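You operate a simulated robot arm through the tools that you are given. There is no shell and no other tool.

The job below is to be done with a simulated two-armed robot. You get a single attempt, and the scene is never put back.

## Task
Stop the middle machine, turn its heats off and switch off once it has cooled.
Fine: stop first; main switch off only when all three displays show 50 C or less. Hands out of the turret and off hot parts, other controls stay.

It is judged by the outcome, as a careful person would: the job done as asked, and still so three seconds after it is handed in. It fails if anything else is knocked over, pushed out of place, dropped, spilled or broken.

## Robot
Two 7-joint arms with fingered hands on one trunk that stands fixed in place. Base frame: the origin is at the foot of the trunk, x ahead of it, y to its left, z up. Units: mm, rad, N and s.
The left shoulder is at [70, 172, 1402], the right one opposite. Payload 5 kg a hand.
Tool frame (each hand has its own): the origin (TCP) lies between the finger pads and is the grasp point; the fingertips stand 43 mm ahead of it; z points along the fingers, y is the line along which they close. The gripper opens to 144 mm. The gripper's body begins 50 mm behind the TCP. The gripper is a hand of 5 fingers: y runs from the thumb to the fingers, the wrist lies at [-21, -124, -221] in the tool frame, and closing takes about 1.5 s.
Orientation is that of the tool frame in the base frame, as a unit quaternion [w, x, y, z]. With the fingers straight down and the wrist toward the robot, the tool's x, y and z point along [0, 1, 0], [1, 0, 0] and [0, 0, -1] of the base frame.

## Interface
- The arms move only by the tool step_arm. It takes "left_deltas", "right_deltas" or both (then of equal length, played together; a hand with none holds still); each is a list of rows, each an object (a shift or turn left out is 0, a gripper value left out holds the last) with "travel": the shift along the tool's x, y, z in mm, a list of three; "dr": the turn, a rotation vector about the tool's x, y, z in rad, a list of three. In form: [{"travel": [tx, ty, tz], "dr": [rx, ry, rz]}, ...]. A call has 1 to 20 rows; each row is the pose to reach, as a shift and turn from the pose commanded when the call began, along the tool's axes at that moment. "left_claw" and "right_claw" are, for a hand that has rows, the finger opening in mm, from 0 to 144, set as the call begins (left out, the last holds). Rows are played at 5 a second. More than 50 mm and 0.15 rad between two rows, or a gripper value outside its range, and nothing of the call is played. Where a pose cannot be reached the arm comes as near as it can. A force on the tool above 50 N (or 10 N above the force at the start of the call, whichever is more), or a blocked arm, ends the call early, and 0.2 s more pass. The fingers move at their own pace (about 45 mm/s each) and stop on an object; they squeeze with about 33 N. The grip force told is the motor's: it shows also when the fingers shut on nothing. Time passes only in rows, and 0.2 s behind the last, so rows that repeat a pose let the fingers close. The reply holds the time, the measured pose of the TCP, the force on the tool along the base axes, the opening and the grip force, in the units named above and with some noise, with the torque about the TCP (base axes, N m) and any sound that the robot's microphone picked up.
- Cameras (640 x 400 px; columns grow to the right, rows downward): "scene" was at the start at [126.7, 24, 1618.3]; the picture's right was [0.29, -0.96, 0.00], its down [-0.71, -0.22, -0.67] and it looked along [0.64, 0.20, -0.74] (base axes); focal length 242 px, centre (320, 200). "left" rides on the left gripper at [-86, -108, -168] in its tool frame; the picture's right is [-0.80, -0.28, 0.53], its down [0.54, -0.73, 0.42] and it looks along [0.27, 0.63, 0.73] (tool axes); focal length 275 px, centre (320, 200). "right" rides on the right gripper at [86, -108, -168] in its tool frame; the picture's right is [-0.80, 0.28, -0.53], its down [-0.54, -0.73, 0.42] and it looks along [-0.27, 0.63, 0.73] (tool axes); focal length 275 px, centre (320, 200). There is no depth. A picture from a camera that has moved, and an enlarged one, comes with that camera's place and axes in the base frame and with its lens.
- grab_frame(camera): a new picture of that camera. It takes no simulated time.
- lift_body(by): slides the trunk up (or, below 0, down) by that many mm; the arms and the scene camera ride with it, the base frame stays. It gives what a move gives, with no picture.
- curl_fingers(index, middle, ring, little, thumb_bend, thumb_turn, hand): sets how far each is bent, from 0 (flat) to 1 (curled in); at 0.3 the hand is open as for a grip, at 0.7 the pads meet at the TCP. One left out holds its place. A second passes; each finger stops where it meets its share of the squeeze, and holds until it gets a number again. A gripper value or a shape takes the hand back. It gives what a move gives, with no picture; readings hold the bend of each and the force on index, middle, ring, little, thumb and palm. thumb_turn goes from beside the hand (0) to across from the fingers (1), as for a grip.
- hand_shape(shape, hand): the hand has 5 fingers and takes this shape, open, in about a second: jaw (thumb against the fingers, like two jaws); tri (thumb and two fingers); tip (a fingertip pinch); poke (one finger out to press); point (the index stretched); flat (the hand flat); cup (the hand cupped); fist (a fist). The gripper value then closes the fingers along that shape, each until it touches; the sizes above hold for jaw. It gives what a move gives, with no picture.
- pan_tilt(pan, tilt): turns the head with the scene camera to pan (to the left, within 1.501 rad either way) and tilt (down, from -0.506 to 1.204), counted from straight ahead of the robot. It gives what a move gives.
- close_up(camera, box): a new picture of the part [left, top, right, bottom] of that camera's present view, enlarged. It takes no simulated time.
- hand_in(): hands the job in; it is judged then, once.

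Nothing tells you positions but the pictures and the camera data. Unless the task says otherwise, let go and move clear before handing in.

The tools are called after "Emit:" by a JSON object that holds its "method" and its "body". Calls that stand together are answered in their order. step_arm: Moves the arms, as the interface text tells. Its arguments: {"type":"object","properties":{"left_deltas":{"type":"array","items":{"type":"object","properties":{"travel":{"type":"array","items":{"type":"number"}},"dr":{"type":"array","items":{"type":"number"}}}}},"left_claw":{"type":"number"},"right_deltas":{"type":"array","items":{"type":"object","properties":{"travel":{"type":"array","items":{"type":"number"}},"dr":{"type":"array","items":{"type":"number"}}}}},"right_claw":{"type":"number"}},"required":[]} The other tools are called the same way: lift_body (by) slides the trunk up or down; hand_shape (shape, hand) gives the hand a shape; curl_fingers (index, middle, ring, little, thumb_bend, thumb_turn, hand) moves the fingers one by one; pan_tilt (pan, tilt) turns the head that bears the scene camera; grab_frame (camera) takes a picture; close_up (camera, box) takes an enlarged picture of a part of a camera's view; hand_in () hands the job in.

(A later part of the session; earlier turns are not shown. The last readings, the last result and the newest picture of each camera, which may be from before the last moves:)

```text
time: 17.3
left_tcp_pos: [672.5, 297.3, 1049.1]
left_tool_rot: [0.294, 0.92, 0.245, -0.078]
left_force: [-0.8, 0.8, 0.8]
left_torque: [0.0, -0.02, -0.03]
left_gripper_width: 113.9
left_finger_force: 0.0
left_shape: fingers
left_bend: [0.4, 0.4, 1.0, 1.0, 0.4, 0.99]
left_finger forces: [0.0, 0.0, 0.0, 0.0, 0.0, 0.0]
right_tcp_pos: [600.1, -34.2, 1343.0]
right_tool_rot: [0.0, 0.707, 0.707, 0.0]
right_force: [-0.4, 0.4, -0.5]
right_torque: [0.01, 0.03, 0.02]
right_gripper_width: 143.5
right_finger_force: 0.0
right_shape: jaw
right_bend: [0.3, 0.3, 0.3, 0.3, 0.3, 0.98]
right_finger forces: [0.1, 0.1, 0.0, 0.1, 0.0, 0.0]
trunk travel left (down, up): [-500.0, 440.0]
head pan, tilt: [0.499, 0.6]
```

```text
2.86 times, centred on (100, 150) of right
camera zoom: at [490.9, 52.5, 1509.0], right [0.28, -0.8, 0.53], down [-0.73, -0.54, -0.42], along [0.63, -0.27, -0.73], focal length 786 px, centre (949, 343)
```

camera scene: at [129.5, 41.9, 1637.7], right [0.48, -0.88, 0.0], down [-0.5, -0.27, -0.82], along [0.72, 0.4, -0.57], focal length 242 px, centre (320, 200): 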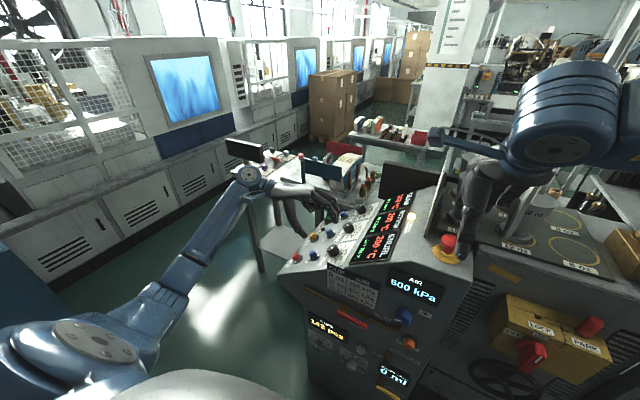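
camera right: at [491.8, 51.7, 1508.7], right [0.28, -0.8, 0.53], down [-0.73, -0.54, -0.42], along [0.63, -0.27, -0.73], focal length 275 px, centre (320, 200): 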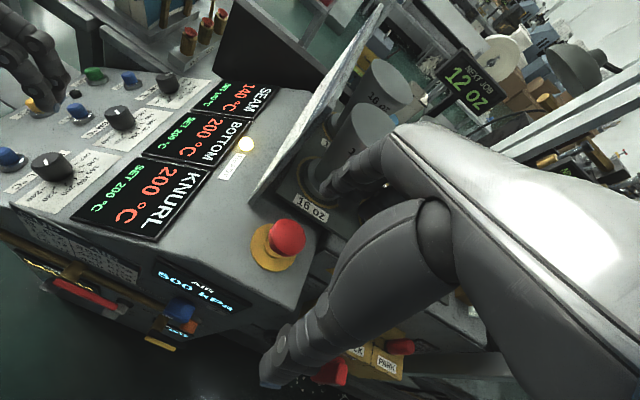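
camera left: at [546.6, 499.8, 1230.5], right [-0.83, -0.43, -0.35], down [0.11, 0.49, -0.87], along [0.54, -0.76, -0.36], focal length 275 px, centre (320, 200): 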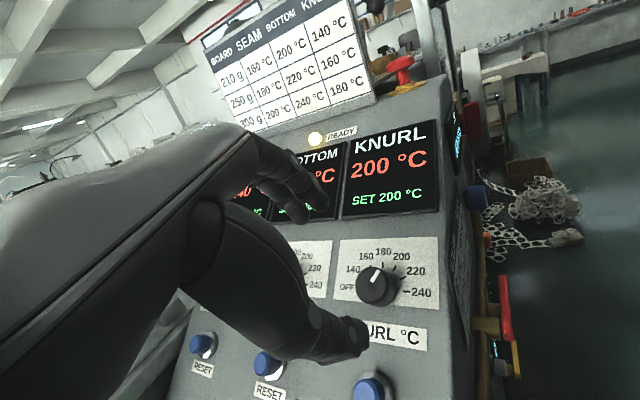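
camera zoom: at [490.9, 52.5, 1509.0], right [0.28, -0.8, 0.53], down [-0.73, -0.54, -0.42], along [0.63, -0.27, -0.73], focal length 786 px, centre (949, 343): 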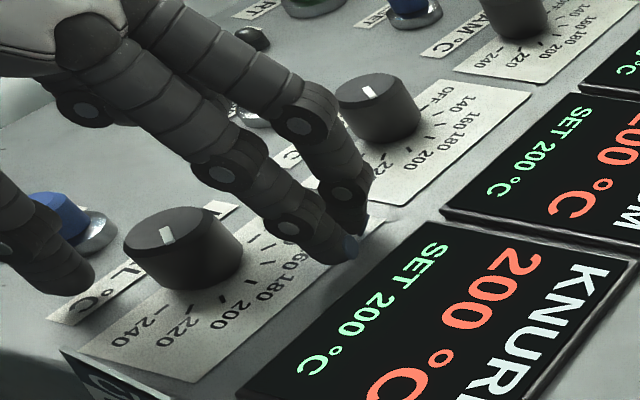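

The knob sits between thumb and fingers with no contact yet. Now I close on it.

Emit:
{"method": "curl_fingers", "body": {"hand": "left", "index": 0.68, "middle": 0.68, "thumb_bend": 0.68}}

Emit:
{"method": "close_up", "body": {"camera": "left", "box": [240, 130, 460, 390]}}

Emit:
{"method": "close_up", "body": {"camera": "right", "box": [0, 80, 200, 220]}}

```text
time: 18.3
left_tcp_pos: [672.1, 298.5, 1048.2]
left_tool_rot: [0.294, 0.92, 0.245, -0.08]
left_force: [-6.9, 5.6, -7.8]
left_torque: [0.3, 0.17, -0.1]
left_gripper_width: 37.7
left_finger_force: 9.9
left_shape: fingers
left_bend: [0.66, 0.66, 1.0, 1.0, 0.59, 1.0]
left_finger forces: [1.5, 3.0, 0.1, 0.1, 15.5, 0.0]
right_tcp_pos: [601.1, -32.6, 1343.6]
right_tool_rot: [0.0, 0.707, 0.707, -0.001]
right_force: [-1.0, 0.9, -0.1]
right_torque: [-0.01, 0.0, 0.0]
right_gripper_width: 143.6
right_finger_force: 0.0
right_shape: jaw
right_bend: [0.3, 0.3, 0.3, 0.3, 0.3, 0.98]
right_finger forces: [0.1, 0.1, 0.0, 0.0, 0.1, 0.1]
trunk travel left (down, up): [-500.0, 440.0]
head pan, tilt: [0.499, 0.6]
```

```text
1.54 times, centred on (350, 260) of left
camera zoom: at [542.4, 438.9, 1155.5], right [-0.83, -0.43, -0.35], down [0.11, 0.49, -0.87], along [0.54, -0.76, -0.36], focal length 424 px, centre (274, 108)
```

zoom: 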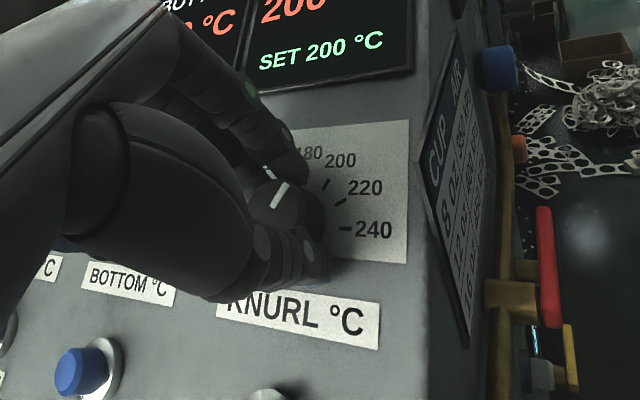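

```text
2.86 times, centred on (100, 150) of right
camera zoom: at [491.0, 53.8, 1508.8], right [0.28, -0.8, 0.53], down [-0.73, -0.54, -0.42], along [0.63, -0.27, -0.73], focal length 786 px, centre (949, 343)
```

zoom: 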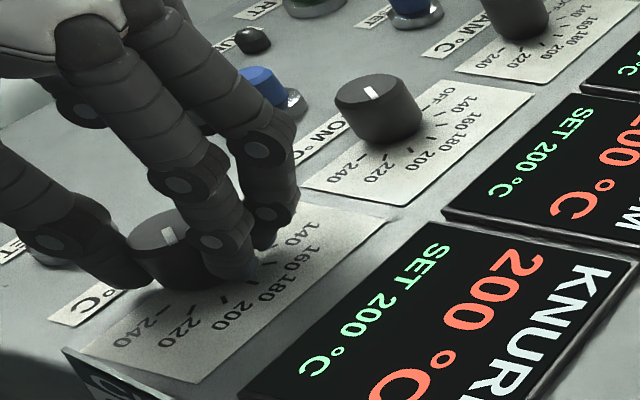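

Thumb is firm but the fingers touch lightly, so I'll recentre a few mm toward the thumb and tighten the fingers.

Emit:
{"method": "step_arm", "body": {"left_deltas": [{"travel": [2, -3, 0]}, {"travel": [2, -3, 0]}]}}

Emit:
{"method": "curl_fingers", "body": {"hand": "left", "index": 0.75, "middle": 0.75, "thumb_bend": 0.72}}

Emit:
{"method": "close_up", "body": {"camera": "right", "box": [0, 80, 200, 220]}}

```text
time: 18.9
left_tcp_pos: [671.9, 299.8, 1048.0]
left_tool_rot: [0.293, 0.921, 0.246, -0.078]
left_force: [-6.2, -1.1, -3.4]
left_torque: [-0.01, 0.17, -0.08]
left_gripper_width: 37.3
left_finger_force: 9.7
left_shape: fingers
left_bend: [0.66, 0.66, 1.0, 1.0, 0.6, 1.0]
left_finger forces: [3.4, 4.0, 0.1, 0.0, 12.3, 0.0]
right_tcp_pos: [600.8, -33.6, 1342.9]
right_tool_rot: [0.0, 0.707, 0.707, 0.0]
right_force: [0.8, -0.5, 0.6]
right_torque: [0.02, 0.01, 0.01]
right_gripper_width: 143.5
right_finger_force: 0.0
right_shape: jaw
right_bend: [0.3, 0.3, 0.3, 0.3, 0.3, 0.98]
right_finger forces: [0.0, 0.0, 0.1, 0.0, 0.0, 0.0]
trunk travel left (down, up): [-500.0, 440.0]
head pan, tilt: [0.499, 0.6]
```

```text
time: 19.9
left_tcp_pos: [671.1, 300.2, 1048.3]
left_tool_rot: [0.292, 0.921, 0.245, -0.079]
left_force: [-0.6, -6.6, -3.7]
left_torque: [-0.01, 0.1, -0.08]
left_gripper_width: 36.0
left_finger_force: 21.4
left_shape: fingers
left_bend: [0.71, 0.66, 1.0, 1.0, 0.6, 1.0]
left_finger forces: [9.4, 12.4, 0.1, 0.0, 20.3, 0.0]
right_tcp_pos: [600.1, -34.0, 1343.7]
right_tool_rot: [0.0, 0.707, 0.708, 0.0]
right_force: [-0.4, 0.2, -0.1]
right_torque: [-0.01, -0.01, -0.01]
right_gripper_width: 143.7
right_finger_force: 0.0
right_shape: jaw
right_bend: [0.3, 0.3, 0.3, 0.3, 0.3, 0.98]
right_finger forces: [0.0, 0.0, 0.0, 0.0, 0.0, 0.1]
trunk travel left (down, up): [-500.0, 440.0]
head pan, tilt: [0.499, 0.6]
```

```text
2.86 times, centred on (100, 150) of right
camera zoom: at [491.3, 51.8, 1508.9], right [0.28, -0.8, 0.53], down [-0.73, -0.54, -0.42], along [0.63, -0.27, -0.73], focal length 786 px, centre (949, 343)
```

zoom: 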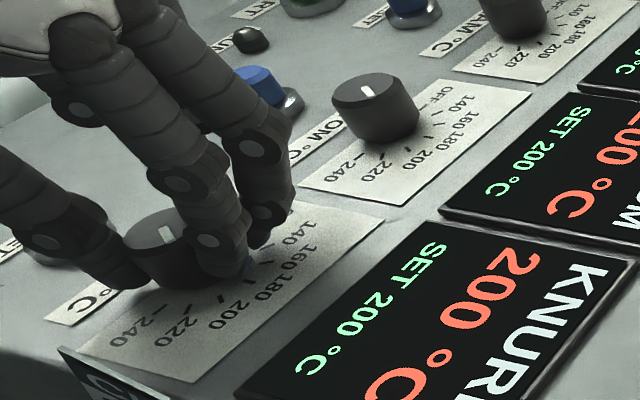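

Grip is good at about 20 N. I'll turn counter-clockwise a first third and check the set value.

Emit:
{"method": "step_arm", "body": {"left_deltas": [{"dr": [0, 0, -0.1]}, {"dr": [0, 0, -0.2]}, {"dr": [0, 0, -0.3]}, {"dr": [0, 0, -0.4]}, {"dr": [0, 0, -0.5]}, {"dr": [0, 0, -0.6]}]}}

Emit:
{"method": "close_up", "body": {"camera": "right", "box": [0, 60, 260, 240]}}

Emit:
{"method": "close_up", "body": {"camera": "left", "box": [200, 30, 460, 390]}}

```text
time: 21.3
left_tcp_pos: [674.9, 299.7, 1047.0]
left_tool_rot: [0.257, 0.806, 0.507, -0.161]
left_force: [11.4, -5.4, -2.8]
left_torque: [-0.11, -0.5, 0.22]
left_gripper_width: 36.2
left_finger_force: 21.5
left_shape: fingers
left_bend: [0.71, 0.64, 1.0, 1.0, 0.61, 1.0]
left_finger forces: [10.5, 16.6, 0.1, 0.0, 16.3, 0.1]
right_tcp_pos: [602.3, -36.1, 1342.4]
right_tool_rot: [0.0, 0.706, 0.708, 0.0]
right_force: [0.5, 0.3, 0.3]
right_torque: [0.01, -0.02, 0.03]
right_gripper_width: 143.6
right_finger_force: 0.1
right_shape: jaw
right_bend: [0.3, 0.3, 0.3, 0.3, 0.3, 0.98]
right_finger forces: [0.1, 0.0, 0.0, 0.0, 0.0, 0.1]
trunk travel left (down, up): [-500.0, 440.0]
head pan, tilt: [0.499, 0.6]
```

```text
2.22 times, centred on (130, 150) of right
camera zoom: at [492.9, 51.8, 1508.3], right [0.28, -0.8, 0.53], down [-0.73, -0.54, -0.42], along [0.63, -0.27, -0.73], focal length 612 px, centre (742, 311)
```

zoom: 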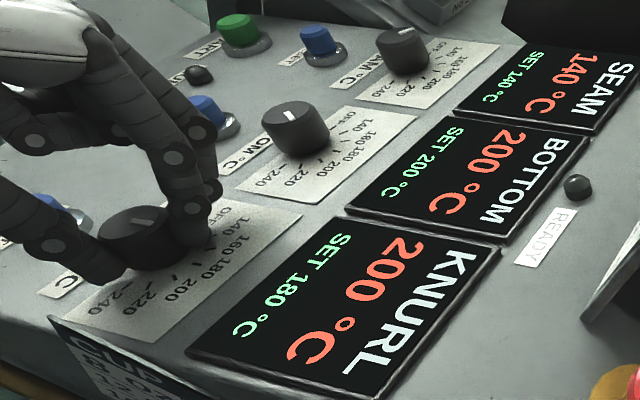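

```text
1.11 times, centred on (330, 210) of left
camera zoom: at [538.3, 374.0, 1201.3], right [-0.6, -0.79, -0.09], down [-0.42, 0.41, -0.81], along [0.68, -0.45, -0.58], focal length 306 px, centre (309, 189)
```

zoom: 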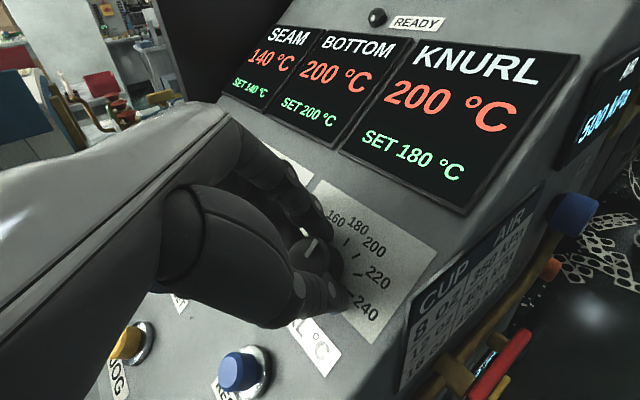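

It works: SET went to 180 and the knob follows. I continue turning to OFF.

Emit:
{"method": "step_arm", "body": {"left_deltas": [{"dr": [0, 0, -0.1]}, {"dr": [0, 0, -0.2]}, {"dr": [0, 0, -0.3]}, {"dr": [0, 0, -0.4]}, {"dr": [0, 0, -0.5]}, {"dr": [0, 0, -0.6]}, {"dr": [0, 0, -0.7]}, {"dr": [0, 0, -0.8]}, {"dr": [0, 0, -0.9]}, {"dr": [0, 0, -1.0]}]}}

Emit:
{"method": "close_up", "body": {"camera": "right", "box": [0, 60, 260, 240]}}

Emit:
{"method": "grab_frame", "body": {"camera": "scene"}}

Emit:
{"method": "grab_frame", "body": {"camera": "left"}}

```text
time: 23.5
left_tcp_pos: [675.3, 303.7, 1044.7]
left_tool_rot: [0.147, 0.464, 0.832, -0.266]
left_force: [20.6, 9.9, -5.4]
left_torque: [0.68, -0.86, 0.48]
left_gripper_width: 36.0
left_finger_force: 23.3
left_shape: fingers
left_bend: [0.71, 0.62, 1.0, 1.0, 0.63, 1.0]
left_finger forces: [12.6, 21.2, 0.0, 0.0, 12.3, 0.0]
right_tcp_pos: [603.0, -33.3, 1341.8]
right_tool_rot: [-0.001, 0.707, 0.707, -0.001]
right_force: [0.8, 0.0, 0.0]
right_torque: [-0.02, 0.0, 0.01]
right_gripper_width: 143.9
right_finger_force: 0.2
right_shape: jaw
right_bend: [0.3, 0.3, 0.3, 0.3, 0.3, 0.98]
right_finger forces: [0.1, 0.0, 0.0, 0.0, 0.0, 0.0]
trunk travel left (down, up): [-500.0, 440.0]
head pan, tilt: [0.499, 0.6]
```

```text
2.22 times, centred on (130, 150) of right
camera zoom: at [494.5, 54.4, 1507.6], right [0.29, -0.8, 0.53], down [-0.73, -0.54, -0.42], along [0.62, -0.27, -0.73], focal length 612 px, centre (742, 311)
```

zoom: 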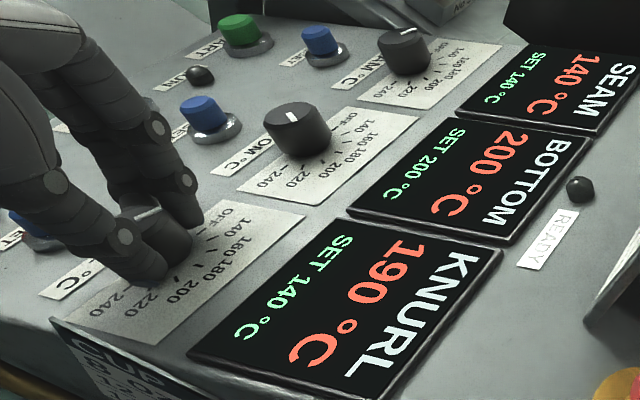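

```text
taken
camera scene: at [132.5, 44.9, 1637.4], right [0.48, -0.88, 0.0], down [-0.5, -0.27, -0.82], along [0.72, 0.39, -0.57], focal length 242 px, centre (320, 200)
```

scene: 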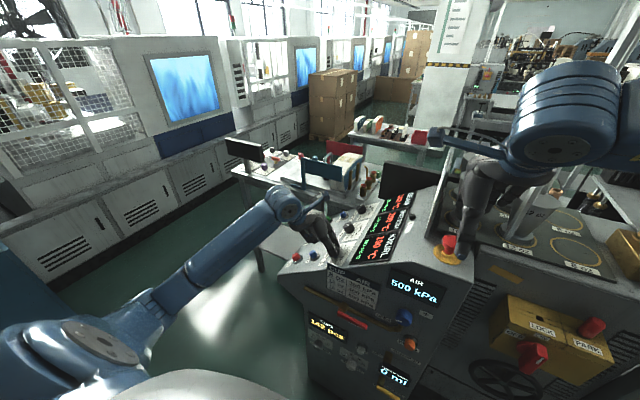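

```text
taken
camera left: at [627.3, 295.3, 1257.3], right [0.18, -0.98, 0.04], down [-0.9, -0.18, -0.39], along [0.39, 0.03, -0.92], focal length 275 px, centre (320, 200)
```

left: 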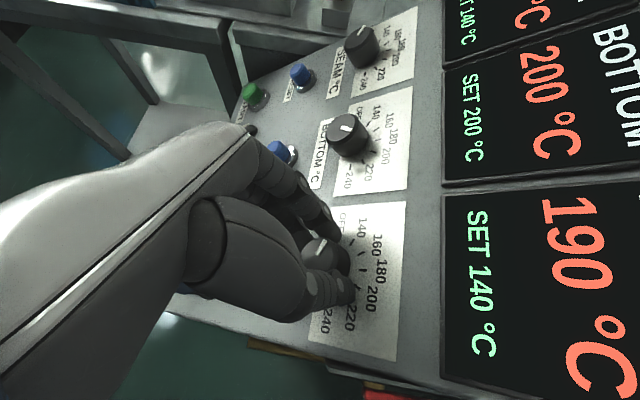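

SET is at 140 and temperature is already falling. I turn the last 30° to OFF, easing the sideways load.

Emit:
{"method": "step_arm", "body": {"left_deltas": [{"travel": [0, 2, 0], "dr": [0, 0, -0.1]}, {"travel": [0, 3, 0], "dr": [0, 0, -0.2]}, {"travel": [0, 3, 0], "dr": [0, 0, -0.3]}, {"travel": [0, 3, 0], "dr": [0, 0, -0.4]}, {"travel": [0, 3, 0], "dr": [0, 0, -0.5]}, {"travel": [0, 3, 0], "dr": [0, 0, -0.6]}]}}

Emit:
{"method": "close_up", "body": {"camera": "right", "box": [0, 60, 260, 240]}}

Emit:
{"method": "grab_frame", "body": {"camera": "left"}}

```text
time: 24.9
left_tcp_pos: [678.3, 303.9, 1045.0]
left_tool_rot: [0.061, 0.198, 0.932, -0.298]
left_force: [11.8, 14.1, -10.8]
left_torque: [0.99, -0.6, -0.08]
left_gripper_width: 35.4
left_finger_force: 23.8
left_shape: fingers
left_bend: [0.71, 0.61, 1.0, 1.0, 0.63, 1.0]
left_finger forces: [12.5, 21.8, 0.1, 0.0, 13.5, 0.1]
right_tcp_pos: [603.2, -32.9, 1341.0]
right_tool_rot: [-0.001, 0.707, 0.707, -0.001]
right_force: [-0.4, -1.1, 0.6]
right_torque: [0.02, 0.02, -0.02]
right_gripper_width: 143.7
right_finger_force: 0.1
right_shape: jaw
right_bend: [0.3, 0.3, 0.3, 0.3, 0.3, 0.98]
right_finger forces: [0.0, 0.0, 0.0, 0.1, 0.1, 0.1]
trunk travel left (down, up): [-500.0, 440.0]
head pan, tilt: [0.499, 0.6]
```

```text
2.22 times, centred on (130, 150) of right
camera zoom: at [494.3, 54.4, 1507.7], right [0.29, -0.8, 0.53], down [-0.73, -0.54, -0.42], along [0.62, -0.27, -0.73], focal length 612 px, centre (742, 311)
```

zoom: 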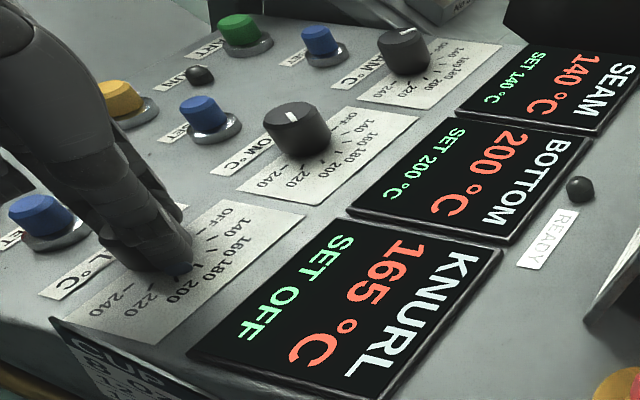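

```text
taken
camera left: at [711.8, 293.0, 1258.8], right [0.61, -0.78, -0.1], down [-0.79, -0.61, -0.09], along [0.01, 0.13, -0.99], focal length 275 px, centre (320, 200)
```

left: 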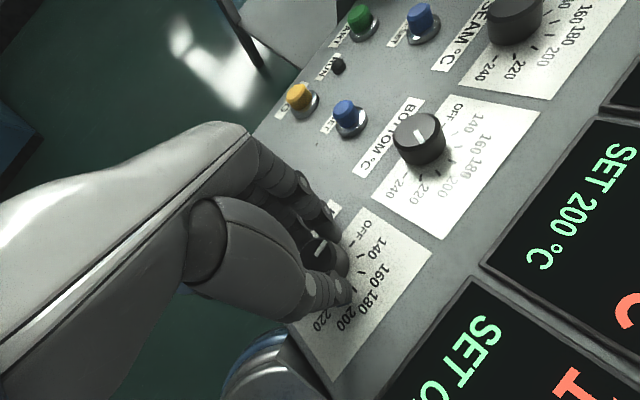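

KNURL shows SET OFF. I'm letting go, backing off, unwinding the wrist and moving over to the BOTTOM knob.

Emit:
{"method": "curl_fingers", "body": {"hand": "left", "index": 0.4, "middle": 0.4, "thumb_bend": 0.4}}

Emit:
{"method": "step_arm", "body": {"left_deltas": [{"travel": [0, 0, -40]}, {"travel": [0, 0, -80]}, {"travel": [-8, 3, -80], "dr": [0, 0, 0.143]}, {"travel": [-16, 7, -80], "dr": [0, 0, 0.287]}, {"travel": [-24, 10, -80], "dr": [0, 0, 0.43]}, {"travel": [-32, 13, -80], "dr": [0, 0, 0.573]}, {"travel": [-40, 17, -80], "dr": [0, 0, 0.717]}, {"travel": [-48, 20, -80], "dr": [0, 0, 0.86]}, {"travel": [-56, 23, -80], "dr": [0, 0, 1.003]}, {"travel": [-65, 27, -80], "dr": [0, 0, 1.147]}, {"travel": [-73, 30, -80], "dr": [0, 0, 1.29]}, {"travel": [-81, 33, -80], "dr": [0, 0, 1.433]}, {"travel": [-89, 37, -80], "dr": [0, 0, 1.577]}, {"travel": [-97, 40, -80], "dr": [0, 0, 1.72]}, {"travel": [-105, 43, -80], "dr": [0, 0, 1.863]}, {"travel": [-113, 47, -80], "dr": [0, 0, 2.007]}, {"travel": [-121, 50, -81], "dr": [0, 0, 2.15]}]}}

Emit:
{"method": "close_up", "body": {"camera": "left", "box": [240, 130, 460, 390]}}

Emit:
{"method": "close_up", "body": {"camera": "right", "box": [0, 60, 260, 240]}}

```text
time: 25.9
left_tcp_pos: [675.9, 301.5, 1047.3]
left_tool_rot: [0.063, 0.199, 0.932, -0.297]
left_force: [0.3, 0.2, 0.2]
left_torque: [0.04, 0.0, -0.02]
left_gripper_width: 113.6
left_finger_force: 0.0
left_shape: fingers
left_bend: [0.4, 0.4, 1.0, 1.0, 0.4, 0.99]
left_finger forces: [0.0, 0.0, 0.1, 0.0, 0.1, 0.1]
right_tcp_pos: [600.1, -34.6, 1342.3]
right_tool_rot: [-0.001, 0.707, 0.707, 0.0]
right_force: [-0.9, 0.8, -0.3]
right_torque: [-0.01, -0.02, 0.0]
right_gripper_width: 143.6
right_finger_force: 0.1
right_shape: jaw
right_bend: [0.3, 0.3, 0.3, 0.3, 0.3, 0.98]
right_finger forces: [0.0, 0.0, 0.0, 0.1, 0.1, 0.0]
trunk travel left (down, up): [-500.0, 440.0]
head pan, tilt: [0.499, 0.6]
```

```text
time: 29.5
left_tcp_pos: [806.8, 346.5, 1114.2]
left_tool_rot: [0.291, 0.914, 0.268, -0.085]
left_force: [0.6, -0.3, -0.7]
left_torque: [0.02, 0.03, 0.02]
left_gripper_width: 114.1
left_finger_force: 0.0
left_shape: fingers
left_bend: [0.4, 0.4, 1.0, 1.0, 0.4, 0.99]
left_finger forces: [0.0, 0.1, 0.0, 0.1, 0.1, 0.0]
right_tcp_pos: [601.5, -34.8, 1341.5]
right_tool_rot: [-0.001, 0.707, 0.707, -0.001]
right_force: [0.3, -0.4, -0.7]
right_torque: [0.0, 0.0, 0.06]
right_gripper_width: 143.6
right_finger_force: 0.1
right_shape: jaw
right_bend: [0.3, 0.3, 0.3, 0.3, 0.3, 0.98]
right_finger forces: [0.0, 0.0, 0.0, 0.0, 0.0, 0.0]
trunk travel left (down, up): [-500.0, 440.0]
head pan, tilt: [0.499, 0.6]
```

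```text
1.54 times, centred on (350, 260) of left
camera zoom: at [675.5, 481.6, 1225.6], right [-0.82, -0.46, -0.32], down [0.07, 0.49, -0.87], along [0.56, -0.74, -0.37], focal length 424 px, centre (274, 108)
```

zoom: 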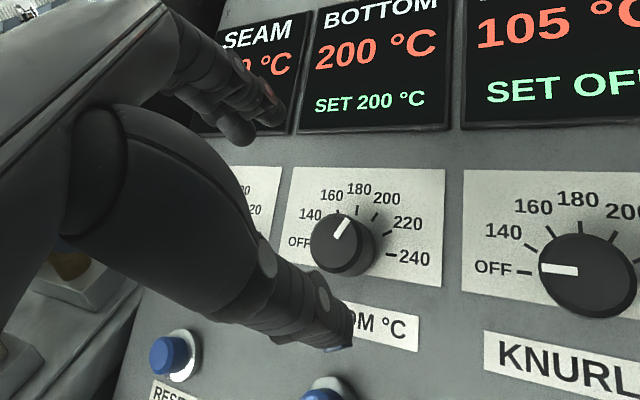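

```text
2.22 times, centred on (130, 150) of right
camera zoom: at [492.2, 52.2, 1508.5], right [0.28, -0.8, 0.53], down [-0.73, -0.54, -0.42], along [0.63, -0.27, -0.73], focal length 612 px, centre (742, 311)
```

zoom: 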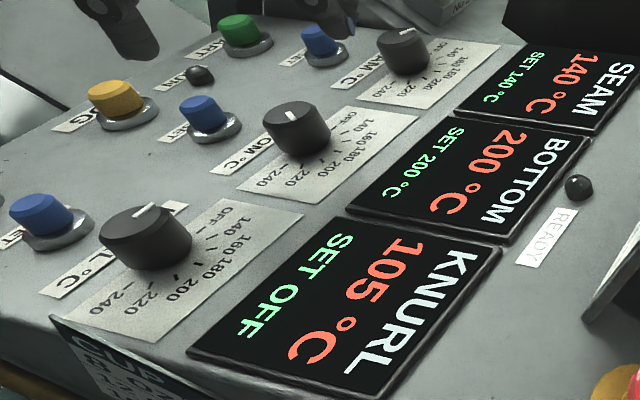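

The BOTTOM knob is well centred below the hand and KNURL is pointing to OFF. I'm descending and gripping it.

Emit:
{"method": "step_arm", "body": {"left_deltas": [{"travel": [1, 2, 30]}, {"travel": [2, 3, 55]}, {"travel": [2, 3, 70]}, {"travel": [2, 3, 77]}, {"travel": [2, 3, 80]}]}}

Emit:
{"method": "close_up", "body": {"camera": "left", "box": [240, 130, 460, 390]}}

Emit:
{"method": "close_up", "body": {"camera": "right", "box": [30, 60, 230, 200]}}

```text
time: 30.7
left_tcp_pos: [810.6, 299.6, 1048.9]
left_tool_rot: [0.292, 0.914, 0.268, -0.085]
left_force: [0.6, -0.5, -0.5]
left_torque: [-0.01, 0.02, 0.0]
left_gripper_width: 114.1
left_finger_force: 0.0
left_shape: fingers
left_bend: [0.4, 0.4, 1.0, 1.0, 0.4, 0.99]
left_finger forces: [0.0, 0.0, 0.1, 0.1, 0.1, 0.0]
right_tcp_pos: [600.8, -34.1, 1343.3]
right_tool_rot: [0.0, 0.707, 0.707, 0.0]
right_force: [0.0, -0.3, -0.1]
right_torque: [-0.03, 0.01, 0.01]
right_gripper_width: 143.5
right_finger_force: 0.0
right_shape: jaw
right_bend: [0.3, 0.3, 0.3, 0.3, 0.3, 0.98]
right_finger forces: [0.1, 0.0, 0.0, 0.0, 0.0, 0.0]
trunk travel left (down, up): [-500.0, 440.0]
head pan, tilt: [0.499, 0.6]
```

```text
1.54 times, centred on (350, 260) of left
camera zoom: at [678.7, 434.0, 1160.5], right [-0.82, -0.47, -0.32], down [0.06, 0.49, -0.87], along [0.56, -0.74, -0.38], focal length 424 px, centre (274, 108)
```

zoom: 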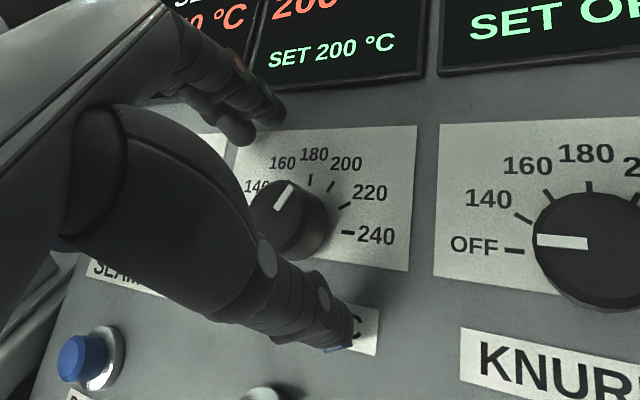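

```text
2.86 times, centred on (130, 130) of right
camera zoom: at [491.4, 52.4, 1508.8], right [0.28, -0.8, 0.53], down [-0.73, -0.54, -0.42], along [0.63, -0.27, -0.73], focal length 786 px, centre (863, 400)
```

zoom: 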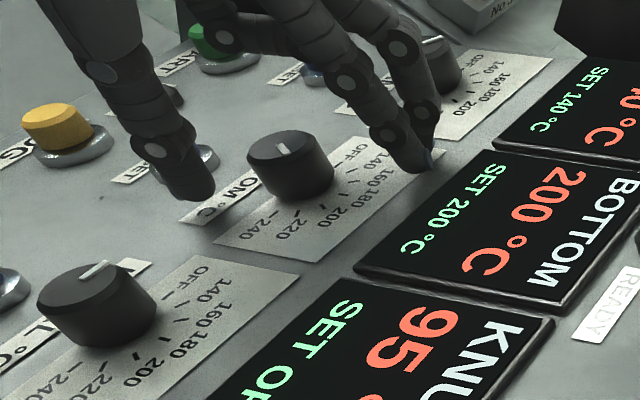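

Same geometry as before; I close thumb and fingers on the BOTTOM knob.

Emit:
{"method": "curl_fingers", "body": {"hand": "left", "index": 0.75, "middle": 0.75, "thumb_bend": 0.7}}

Emit:
{"method": "close_up", "body": {"camera": "right", "box": [30, 60, 230, 200]}}

```text
time: 31.7
left_tcp_pos: [810.9, 299.3, 1050.0]
left_tool_rot: [0.291, 0.914, 0.267, -0.087]
left_force: [-3.9, -2.5, -4.8]
left_torque: [0.33, 0.22, -0.17]
left_gripper_width: 37.1
left_finger_force: 19.2
left_shape: fingers
left_bend: [0.71, 0.67, 1.0, 1.0, 0.6, 1.0]
left_finger forces: [9.1, 9.3, 0.0, 0.1, 20.2, 0.1]
right_tcp_pos: [601.9, -35.5, 1343.8]
right_tool_rot: [-0.001, 0.707, 0.707, -0.001]
right_force: [-0.1, 1.2, 0.3]
right_torque: [0.01, 0.02, -0.02]
right_gripper_width: 143.5
right_finger_force: 0.0
right_shape: jaw
right_bend: [0.3, 0.3, 0.3, 0.3, 0.3, 0.98]
right_finger forces: [0.1, 0.0, 0.0, 0.1, 0.0, 0.1]
trunk travel left (down, up): [-500.0, 440.0]
head pan, tilt: [0.499, 0.6]
```

```text
2.86 times, centred on (130, 130) of right
camera zoom: at [491.4, 52.3, 1508.8], right [0.28, -0.8, 0.53], down [-0.73, -0.54, -0.42], along [0.63, -0.27, -0.73], focal length 786 px, centre (863, 400)
```

zoom: 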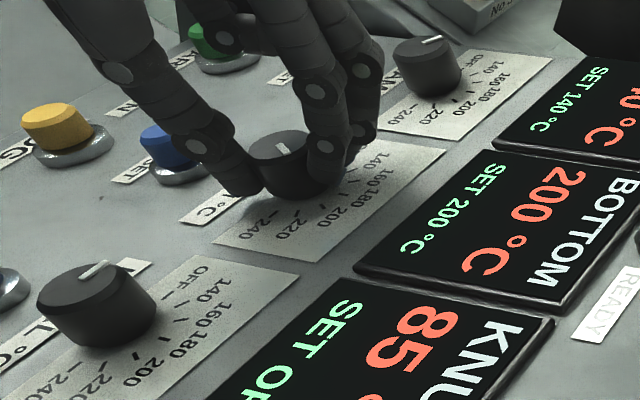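

Gripped evenly. I turn it counter-clockwise.

Emit:
{"method": "step_arm", "body": {"left_deltas": [{"dr": [0, 0, -0.1]}, {"dr": [0, 0, -0.2]}, {"dr": [0, 0, -0.3]}, {"dr": [0, 0, -0.4]}, {"dr": [0, 0, -0.5]}, {"dr": [0, 0, -0.6]}, {"dr": [0, 0, -0.7]}, {"dr": [0, 0, -0.8]}, {"dr": [0, 0, -0.9]}, {"dr": [0, 0, -1.0]}, {"dr": [0, 0, -1.1]}, {"dr": [0, 0, -1.2]}]}}

Emit:
{"method": "close_up", "body": {"camera": "right", "box": [30, 60, 230, 200]}}

```text
time: 34.3
left_tcp_pos: [813.1, 301.1, 1048.9]
left_tool_rot: [0.191, 0.601, 0.739, -0.237]
left_force: [26.1, 11.9, 0.7]
left_torque: [0.47, -1.08, 0.48]
left_gripper_width: 35.5
left_finger_force: 22.4
left_shape: fingers
left_bend: [0.72, 0.62, 1.0, 1.0, 0.62, 1.0]
left_finger forces: [11.8, 23.6, 0.0, 0.0, 9.1, 0.1]
right_tcp_pos: [603.4, -33.0, 1340.8]
right_tool_rot: [-0.001, 0.707, 0.707, -0.001]
right_force: [-0.1, -0.1, 0.8]
right_torque: [0.0, -0.02, 0.0]
right_gripper_width: 143.8
right_finger_force: 0.0
right_shape: jaw
right_bend: [0.3, 0.3, 0.3, 0.3, 0.3, 0.98]
right_finger forces: [0.0, 0.1, 0.1, 0.1, 0.0, 0.0]
trunk travel left (down, up): [-500.0, 440.0]
head pan, tilt: [0.499, 0.6]
```

```text
2.86 times, centred on (130, 130) of right
camera zoom: at [494.5, 54.3, 1507.7], right [0.29, -0.8, 0.53], down [-0.73, -0.54, -0.42], along [0.62, -0.27, -0.73], focal length 786 px, centre (863, 400)
```

zoom: 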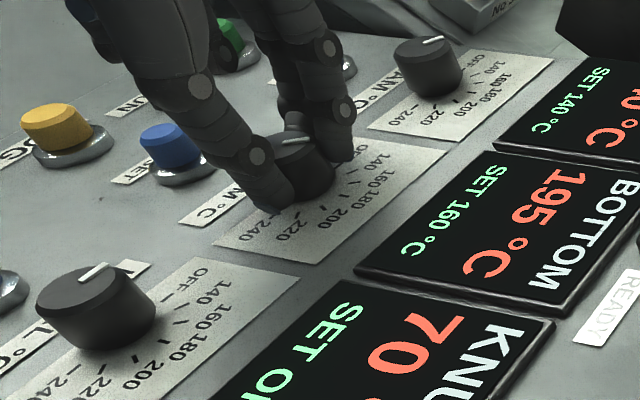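

SET 160 now. Continuing to OFF while easing the sideways load.

Emit:
{"method": "step_arm", "body": {"left_deltas": [{"travel": [1, 3, 0], "dr": [0, 0, 0]}, {"travel": [1, 4, 0], "dr": [0, 0, -0.1]}, {"travel": [1, 4, 0], "dr": [0, 0, -0.2]}, {"travel": [1, 4, 0], "dr": [0, 0, -0.3]}, {"travel": [2, 4, 0], "dr": [0, 0, -0.4]}, {"travel": [2, 4, 0], "dr": [0, 0, -0.5]}, {"travel": [2, 4, 0], "dr": [0, 0, -0.6]}, {"travel": [2, 4, 0], "dr": [0, 0, -0.7]}, {"travel": [2, 4, 0], "dr": [0, 0, -0.8]}, {"travel": [2, 4, 0], "dr": [0, 0, -0.9]}, {"travel": [2, 4, 0], "dr": [0, 0, -1.0]}]}}

Emit:
{"method": "close_up", "body": {"camera": "right", "box": [30, 60, 230, 200]}}

```text
time: 36.7
left_tcp_pos: [815.9, 305.1, 1045.8]
left_tool_rot: [0.054, 0.174, 0.937, -0.299]
left_force: [15.0, 26.0, -6.5]
left_torque: [1.2, -0.58, -0.01]
left_gripper_width: 35.2
left_finger_force: 24.1
left_shape: fingers
left_bend: [0.73, 0.61, 1.0, 1.0, 0.63, 1.0]
left_finger forces: [14.1, 24.5, 0.0, 0.0, 9.2, 0.1]
right_tcp_pos: [602.1, -30.6, 1341.1]
right_tool_rot: [0.0, 0.707, 0.707, -0.002]
right_force: [0.5, 0.7, 0.4]
right_torque: [0.03, 0.02, 0.0]
right_gripper_width: 143.7
right_finger_force: 0.2
right_shape: jaw
right_bend: [0.3, 0.3, 0.3, 0.3, 0.3, 0.98]
right_finger forces: [0.0, 0.0, 0.1, 0.1, 0.1, 0.0]
trunk travel left (down, up): [-500.0, 440.0]
head pan, tilt: [0.499, 0.6]
```

```text
2.86 times, centred on (130, 130) of right
camera zoom: at [494.2, 56.3, 1507.6], right [0.29, -0.8, 0.53], down [-0.73, -0.54, -0.42], along [0.62, -0.27, -0.73], focal length 786 px, centre (863, 400)
```

zoom: 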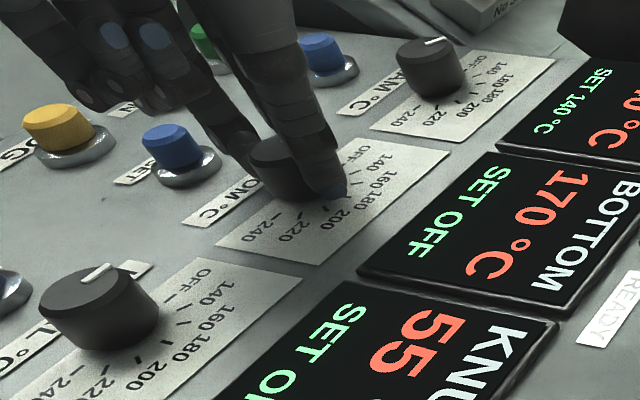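

BOTTOM shows SET OFF. I release, back away and move over SEAM, which only needs a 30° turn.

Emit:
{"method": "curl_fingers", "body": {"hand": "left", "index": 0.4, "middle": 0.4, "thumb_bend": 0.4}}

Emit:
{"method": "step_arm", "body": {"left_deltas": [{"travel": [0, 0, -40]}, {"travel": [0, 0, -80]}, {"travel": [-12, 4, -80], "dr": [0, 0, 0.136]}, {"travel": [-23, 8, -80], "dr": [0, 0, 0.273]}, {"travel": [-35, 11, -80], "dr": [0, 0, 0.409]}, {"travel": [-47, 15, -80], "dr": [0, 0, 0.545]}, {"travel": [-58, 19, -80], "dr": [0, 0, 0.682]}, {"travel": [-70, 23, -80], "dr": [0, 0, 0.818]}, {"travel": [-82, 27, -80], "dr": [0, 0, 0.955]}, {"travel": [-93, 31, -80], "dr": [0, 0, 1.09]}, {"travel": [-105, 34, -80], "dr": [0, 0, 1.227]}, {"travel": [-117, 38, -80], "dr": [0, 0, 1.364]}, {"travel": [-128, 42, -80], "dr": [0, 0, 1.5]}]}}

Emit:
{"method": "grab_frame", "body": {"camera": "left"}}

Emit:
{"method": "close_up", "body": {"camera": "right", "box": [0, 60, 260, 240]}}

```text
time: 37.7
left_tcp_pos: [813.3, 298.8, 1048.9]
left_tool_rot: [0.056, 0.176, 0.937, -0.298]
left_force: [-0.1, -1.0, 0.3]
left_torque: [0.07, 0.0, 0.04]
left_gripper_width: 114.0
left_finger_force: 0.0
left_shape: fingers
left_bend: [0.4, 0.4, 1.0, 1.0, 0.4, 0.99]
left_finger forces: [0.1, 0.0, 0.0, 0.1, 0.1, 0.0]
right_tcp_pos: [598.3, -35.8, 1344.2]
right_tool_rot: [-0.001, 0.708, 0.706, 0.001]
right_force: [0.3, 0.5, -0.7]
right_torque: [0.03, 0.01, 0.02]
right_gripper_width: 143.6
right_finger_force: 0.1
right_shape: jaw
right_bend: [0.3, 0.3, 0.3, 0.3, 0.3, 0.98]
right_finger forces: [0.0, 0.1, 0.1, 0.0, 0.1, 0.0]
trunk travel left (down, up): [-500.0, 440.0]
head pan, tilt: [0.499, 0.6]
```

```text
time: 40.5
left_tcp_pos: [949.3, 342.5, 1117.8]
left_tool_rot: [0.245, 0.767, 0.565, -0.18]
left_force: [0.7, -0.3, 0.4]
left_torque: [-0.04, 0.01, -0.02]
left_gripper_width: 114.0
left_finger_force: 0.0
left_shape: fingers
left_bend: [0.4, 0.4, 1.0, 1.0, 0.4, 0.99]
left_finger forces: [0.0, 0.0, 0.1, 0.0, 0.0, 0.1]
right_tcp_pos: [602.0, -34.0, 1343.1]
right_tool_rot: [-0.001, 0.707, 0.707, -0.001]
right_force: [0.4, 0.3, 0.1]
right_torque: [0.01, 0.0, -0.01]
right_gripper_width: 143.8
right_finger_force: 0.0
right_shape: jaw
right_bend: [0.3, 0.3, 0.3, 0.3, 0.3, 0.98]
right_finger forces: [0.0, 0.1, 0.0, 0.0, 0.0, 0.1]
trunk travel left (down, up): [-500.0, 440.0]
head pan, tilt: [0.499, 0.6]
```

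```text
taken
camera left: at [818.8, 399.3, 1282.6], right [-0.51, -0.86, -0.04], down [-0.53, 0.35, -0.77], along [0.68, -0.37, -0.64], focal length 275 px, centre (320, 200)
```

left: 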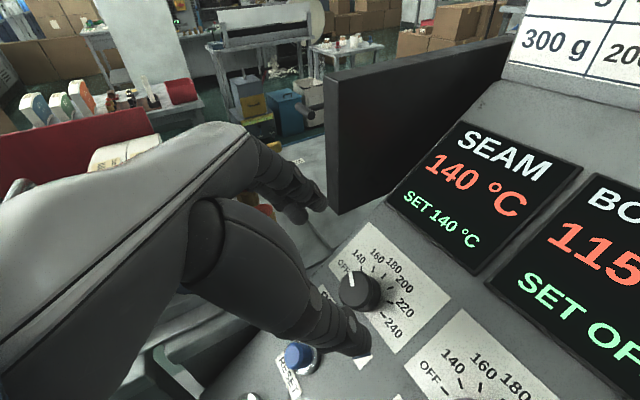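

```text
2.22 times, centred on (130, 150) of right
camera zoom: at [491.9, 52.6, 1508.6], right [0.28, -0.8, 0.53], down [-0.73, -0.54, -0.42], along [0.63, -0.27, -0.73], focal length 612 px, centre (742, 311)
```

zoom: 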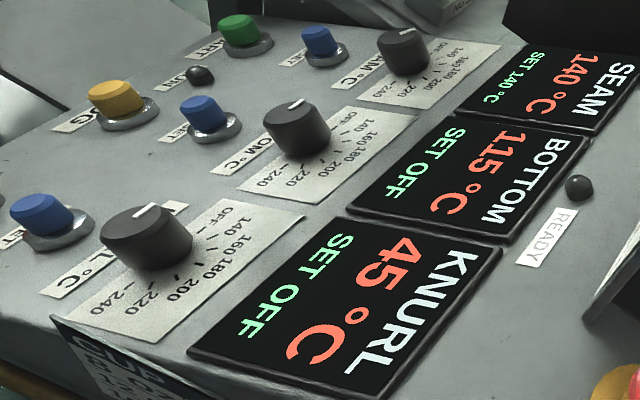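

SEAM is under the hand; a black plate stands beyond at about x=1083, clear of my fingers. Let me check centring.

Emit:
{"method": "close_up", "body": {"camera": "left", "box": [240, 130, 460, 390]}}

```text
1.54 times, centred on (350, 260) of left
camera zoom: at [818.8, 399.3, 1282.6], right [-0.51, -0.86, -0.04], down [-0.53, 0.35, -0.77], along [0.68, -0.37, -0.64], focal length 424 px, centre (274, 108)
```

zoom: 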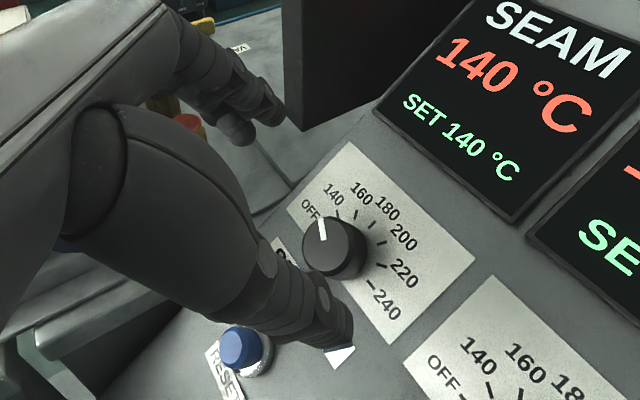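

The knob is a little off to one side (down-slope); I correct by ~8 mm and descend.

Emit:
{"method": "step_arm", "body": {"left_deltas": [{"travel": [5, 3, 25]}, {"travel": [9, 4, 50]}, {"travel": [9, 4, 68]}, {"travel": [9, 4, 77]}, {"travel": [9, 4, 80]}]}}

Emit:
{"method": "close_up", "body": {"camera": "left", "box": [240, 130, 460, 390]}}

Emit:
{"method": "close_up", "body": {"camera": "right", "box": [70, 40, 270, 180]}}

```text
time: 41.7
left_tcp_pos: [954.6, 301.2, 1047.9]
left_tool_rot: [0.245, 0.767, 0.564, -0.182]
left_force: [0.4, -0.2, -0.3]
left_torque: [-0.01, -0.01, 0.02]
left_gripper_width: 114.1
left_finger_force: 0.0
left_shape: fingers
left_bend: [0.4, 0.4, 1.0, 1.0, 0.4, 0.99]
left_finger forces: [0.0, 0.0, 0.0, 0.1, 0.0, 0.1]
right_tcp_pos: [601.3, -34.0, 1344.4]
right_tool_rot: [-0.001, 0.707, 0.707, -0.001]
right_force: [-0.2, -0.6, 0.0]
right_torque: [-0.03, 0.03, 0.03]
right_gripper_width: 143.5
right_finger_force: 0.1
right_shape: jaw
right_bend: [0.3, 0.3, 0.3, 0.3, 0.3, 0.98]
right_finger forces: [0.0, 0.1, 0.0, 0.0, 0.0, 0.1]
trunk travel left (down, up): [-500.0, 440.0]
head pan, tilt: [0.499, 0.6]
```

```text
1.54 times, centred on (350, 260) of left
camera zoom: at [825.0, 357.8, 1213.7], right [-0.51, -0.86, -0.04], down [-0.53, 0.35, -0.77], along [0.68, -0.37, -0.64], focal length 424 px, centre (274, 108)
```

zoom: 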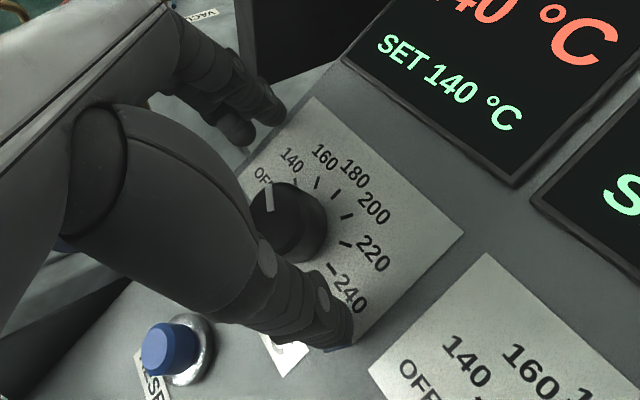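

```text
2.86 times, centred on (170, 110) of right
camera zoom: at [491.4, 52.5, 1508.8], right [0.28, -0.8, 0.53], down [-0.73, -0.54, -0.42], along [0.63, -0.27, -0.73], focal length 786 px, centre (749, 457)
```

zoom: 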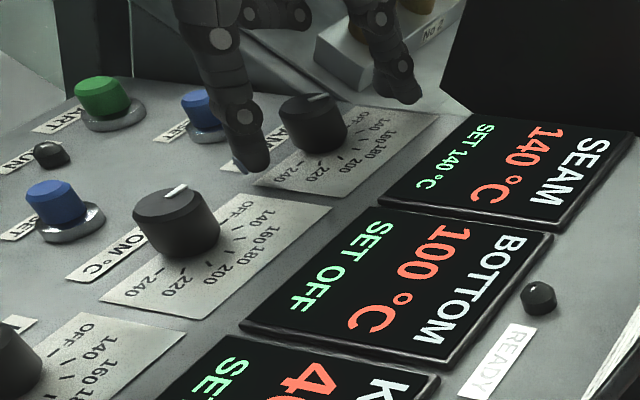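

Centred the same way as before; I close on the SEAM knob.

Emit:
{"method": "curl_fingers", "body": {"hand": "left", "index": 0.75, "middle": 0.75, "thumb_bend": 0.7}}

Emit:
{"method": "close_up", "body": {"camera": "right", "box": [70, 40, 270, 180]}}

```text
time: 42.7
left_tcp_pos: [955.5, 299.3, 1046.6]
left_tool_rot: [0.245, 0.767, 0.565, -0.181]
left_force: [-1.0, -3.9, -4.6]
left_torque: [0.06, 0.27, -0.14]
left_gripper_width: 36.9
left_finger_force: 18.4
left_shape: fingers
left_bend: [0.72, 0.67, 1.0, 1.0, 0.59, 1.0]
left_finger forces: [9.3, 9.8, 0.1, 0.0, 17.9, 0.0]
right_tcp_pos: [601.4, -34.6, 1343.4]
right_tool_rot: [0.0, 0.707, 0.707, 0.0]
right_force: [0.6, 0.7, 0.1]
right_torque: [0.0, 0.01, 0.0]
right_gripper_width: 143.4
right_finger_force: 0.1
right_shape: jaw
right_bend: [0.3, 0.3, 0.3, 0.3, 0.3, 0.98]
right_finger forces: [0.1, 0.0, 0.1, 0.0, 0.1, 0.0]
trunk travel left (down, up): [-500.0, 440.0]
head pan, tilt: [0.499, 0.6]
```

```text
2.86 times, centred on (170, 110) of right
camera zoom: at [491.7, 52.1, 1508.7], right [0.28, -0.8, 0.53], down [-0.73, -0.54, -0.42], along [0.63, -0.27, -0.73], focal length 786 px, centre (749, 457)
```

zoom: 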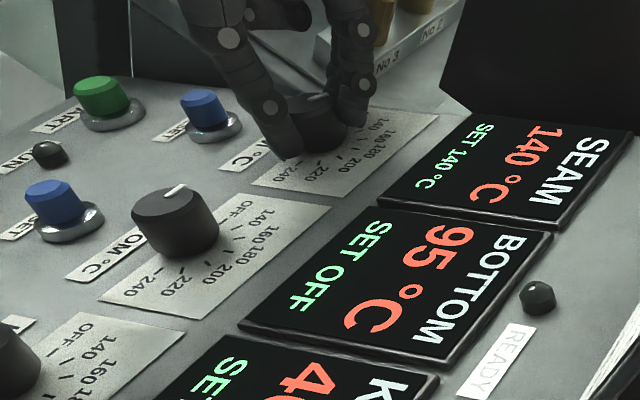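

Gripped evenly. I turn it 35–40° counter-clockwise to OFF.

Emit:
{"method": "step_arm", "body": {"left_deltas": [{"dr": [0, 0, -0.1]}, {"dr": [0, 0, -0.2]}, {"dr": [0, 0, -0.3]}, {"dr": [0, 0, -0.4]}, {"dr": [0, 0, -0.5]}, {"dr": [0, 0, -0.58]}, {"dr": [0, 0, -0.65]}]}}

Emit:
{"method": "close_up", "body": {"camera": "right", "box": [70, 40, 270, 180]}}

```text
time: 44.3
left_tcp_pos: [956.1, 302.6, 1045.0]
left_tool_rot: [0.173, 0.545, 0.781, -0.251]
left_force: [11.7, 4.7, -10.2]
left_torque: [0.35, -0.42, 0.09]
left_gripper_width: 36.5
left_finger_force: 19.3
left_shape: fingers
left_bend: [0.72, 0.65, 1.0, 1.0, 0.59, 1.0]
left_finger forces: [10.7, 16.4, 0.0, 0.0, 11.8, 0.0]
right_tcp_pos: [604.4, -33.1, 1342.5]
right_tool_rot: [-0.001, 0.707, 0.707, -0.001]
right_force: [0.2, 0.2, -0.1]
right_torque: [-0.03, -0.01, -0.01]
right_gripper_width: 143.8
right_finger_force: 0.0
right_shape: jaw
right_bend: [0.3, 0.3, 0.3, 0.3, 0.3, 0.98]
right_finger forces: [0.0, 0.1, 0.0, 0.0, 0.0, 0.0]
trunk travel left (down, up): [-500.0, 440.0]
head pan, tilt: [0.499, 0.6]
```

```text
2.86 times, centred on (170, 110) of right
camera zoom: at [494.3, 53.7, 1507.7], right [0.29, -0.8, 0.53], down [-0.73, -0.54, -0.42], along [0.62, -0.27, -0.73], focal length 786 px, centre (749, 457)
```

zoom: 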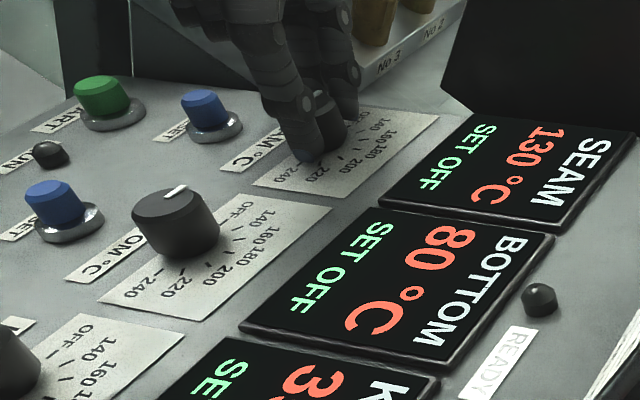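

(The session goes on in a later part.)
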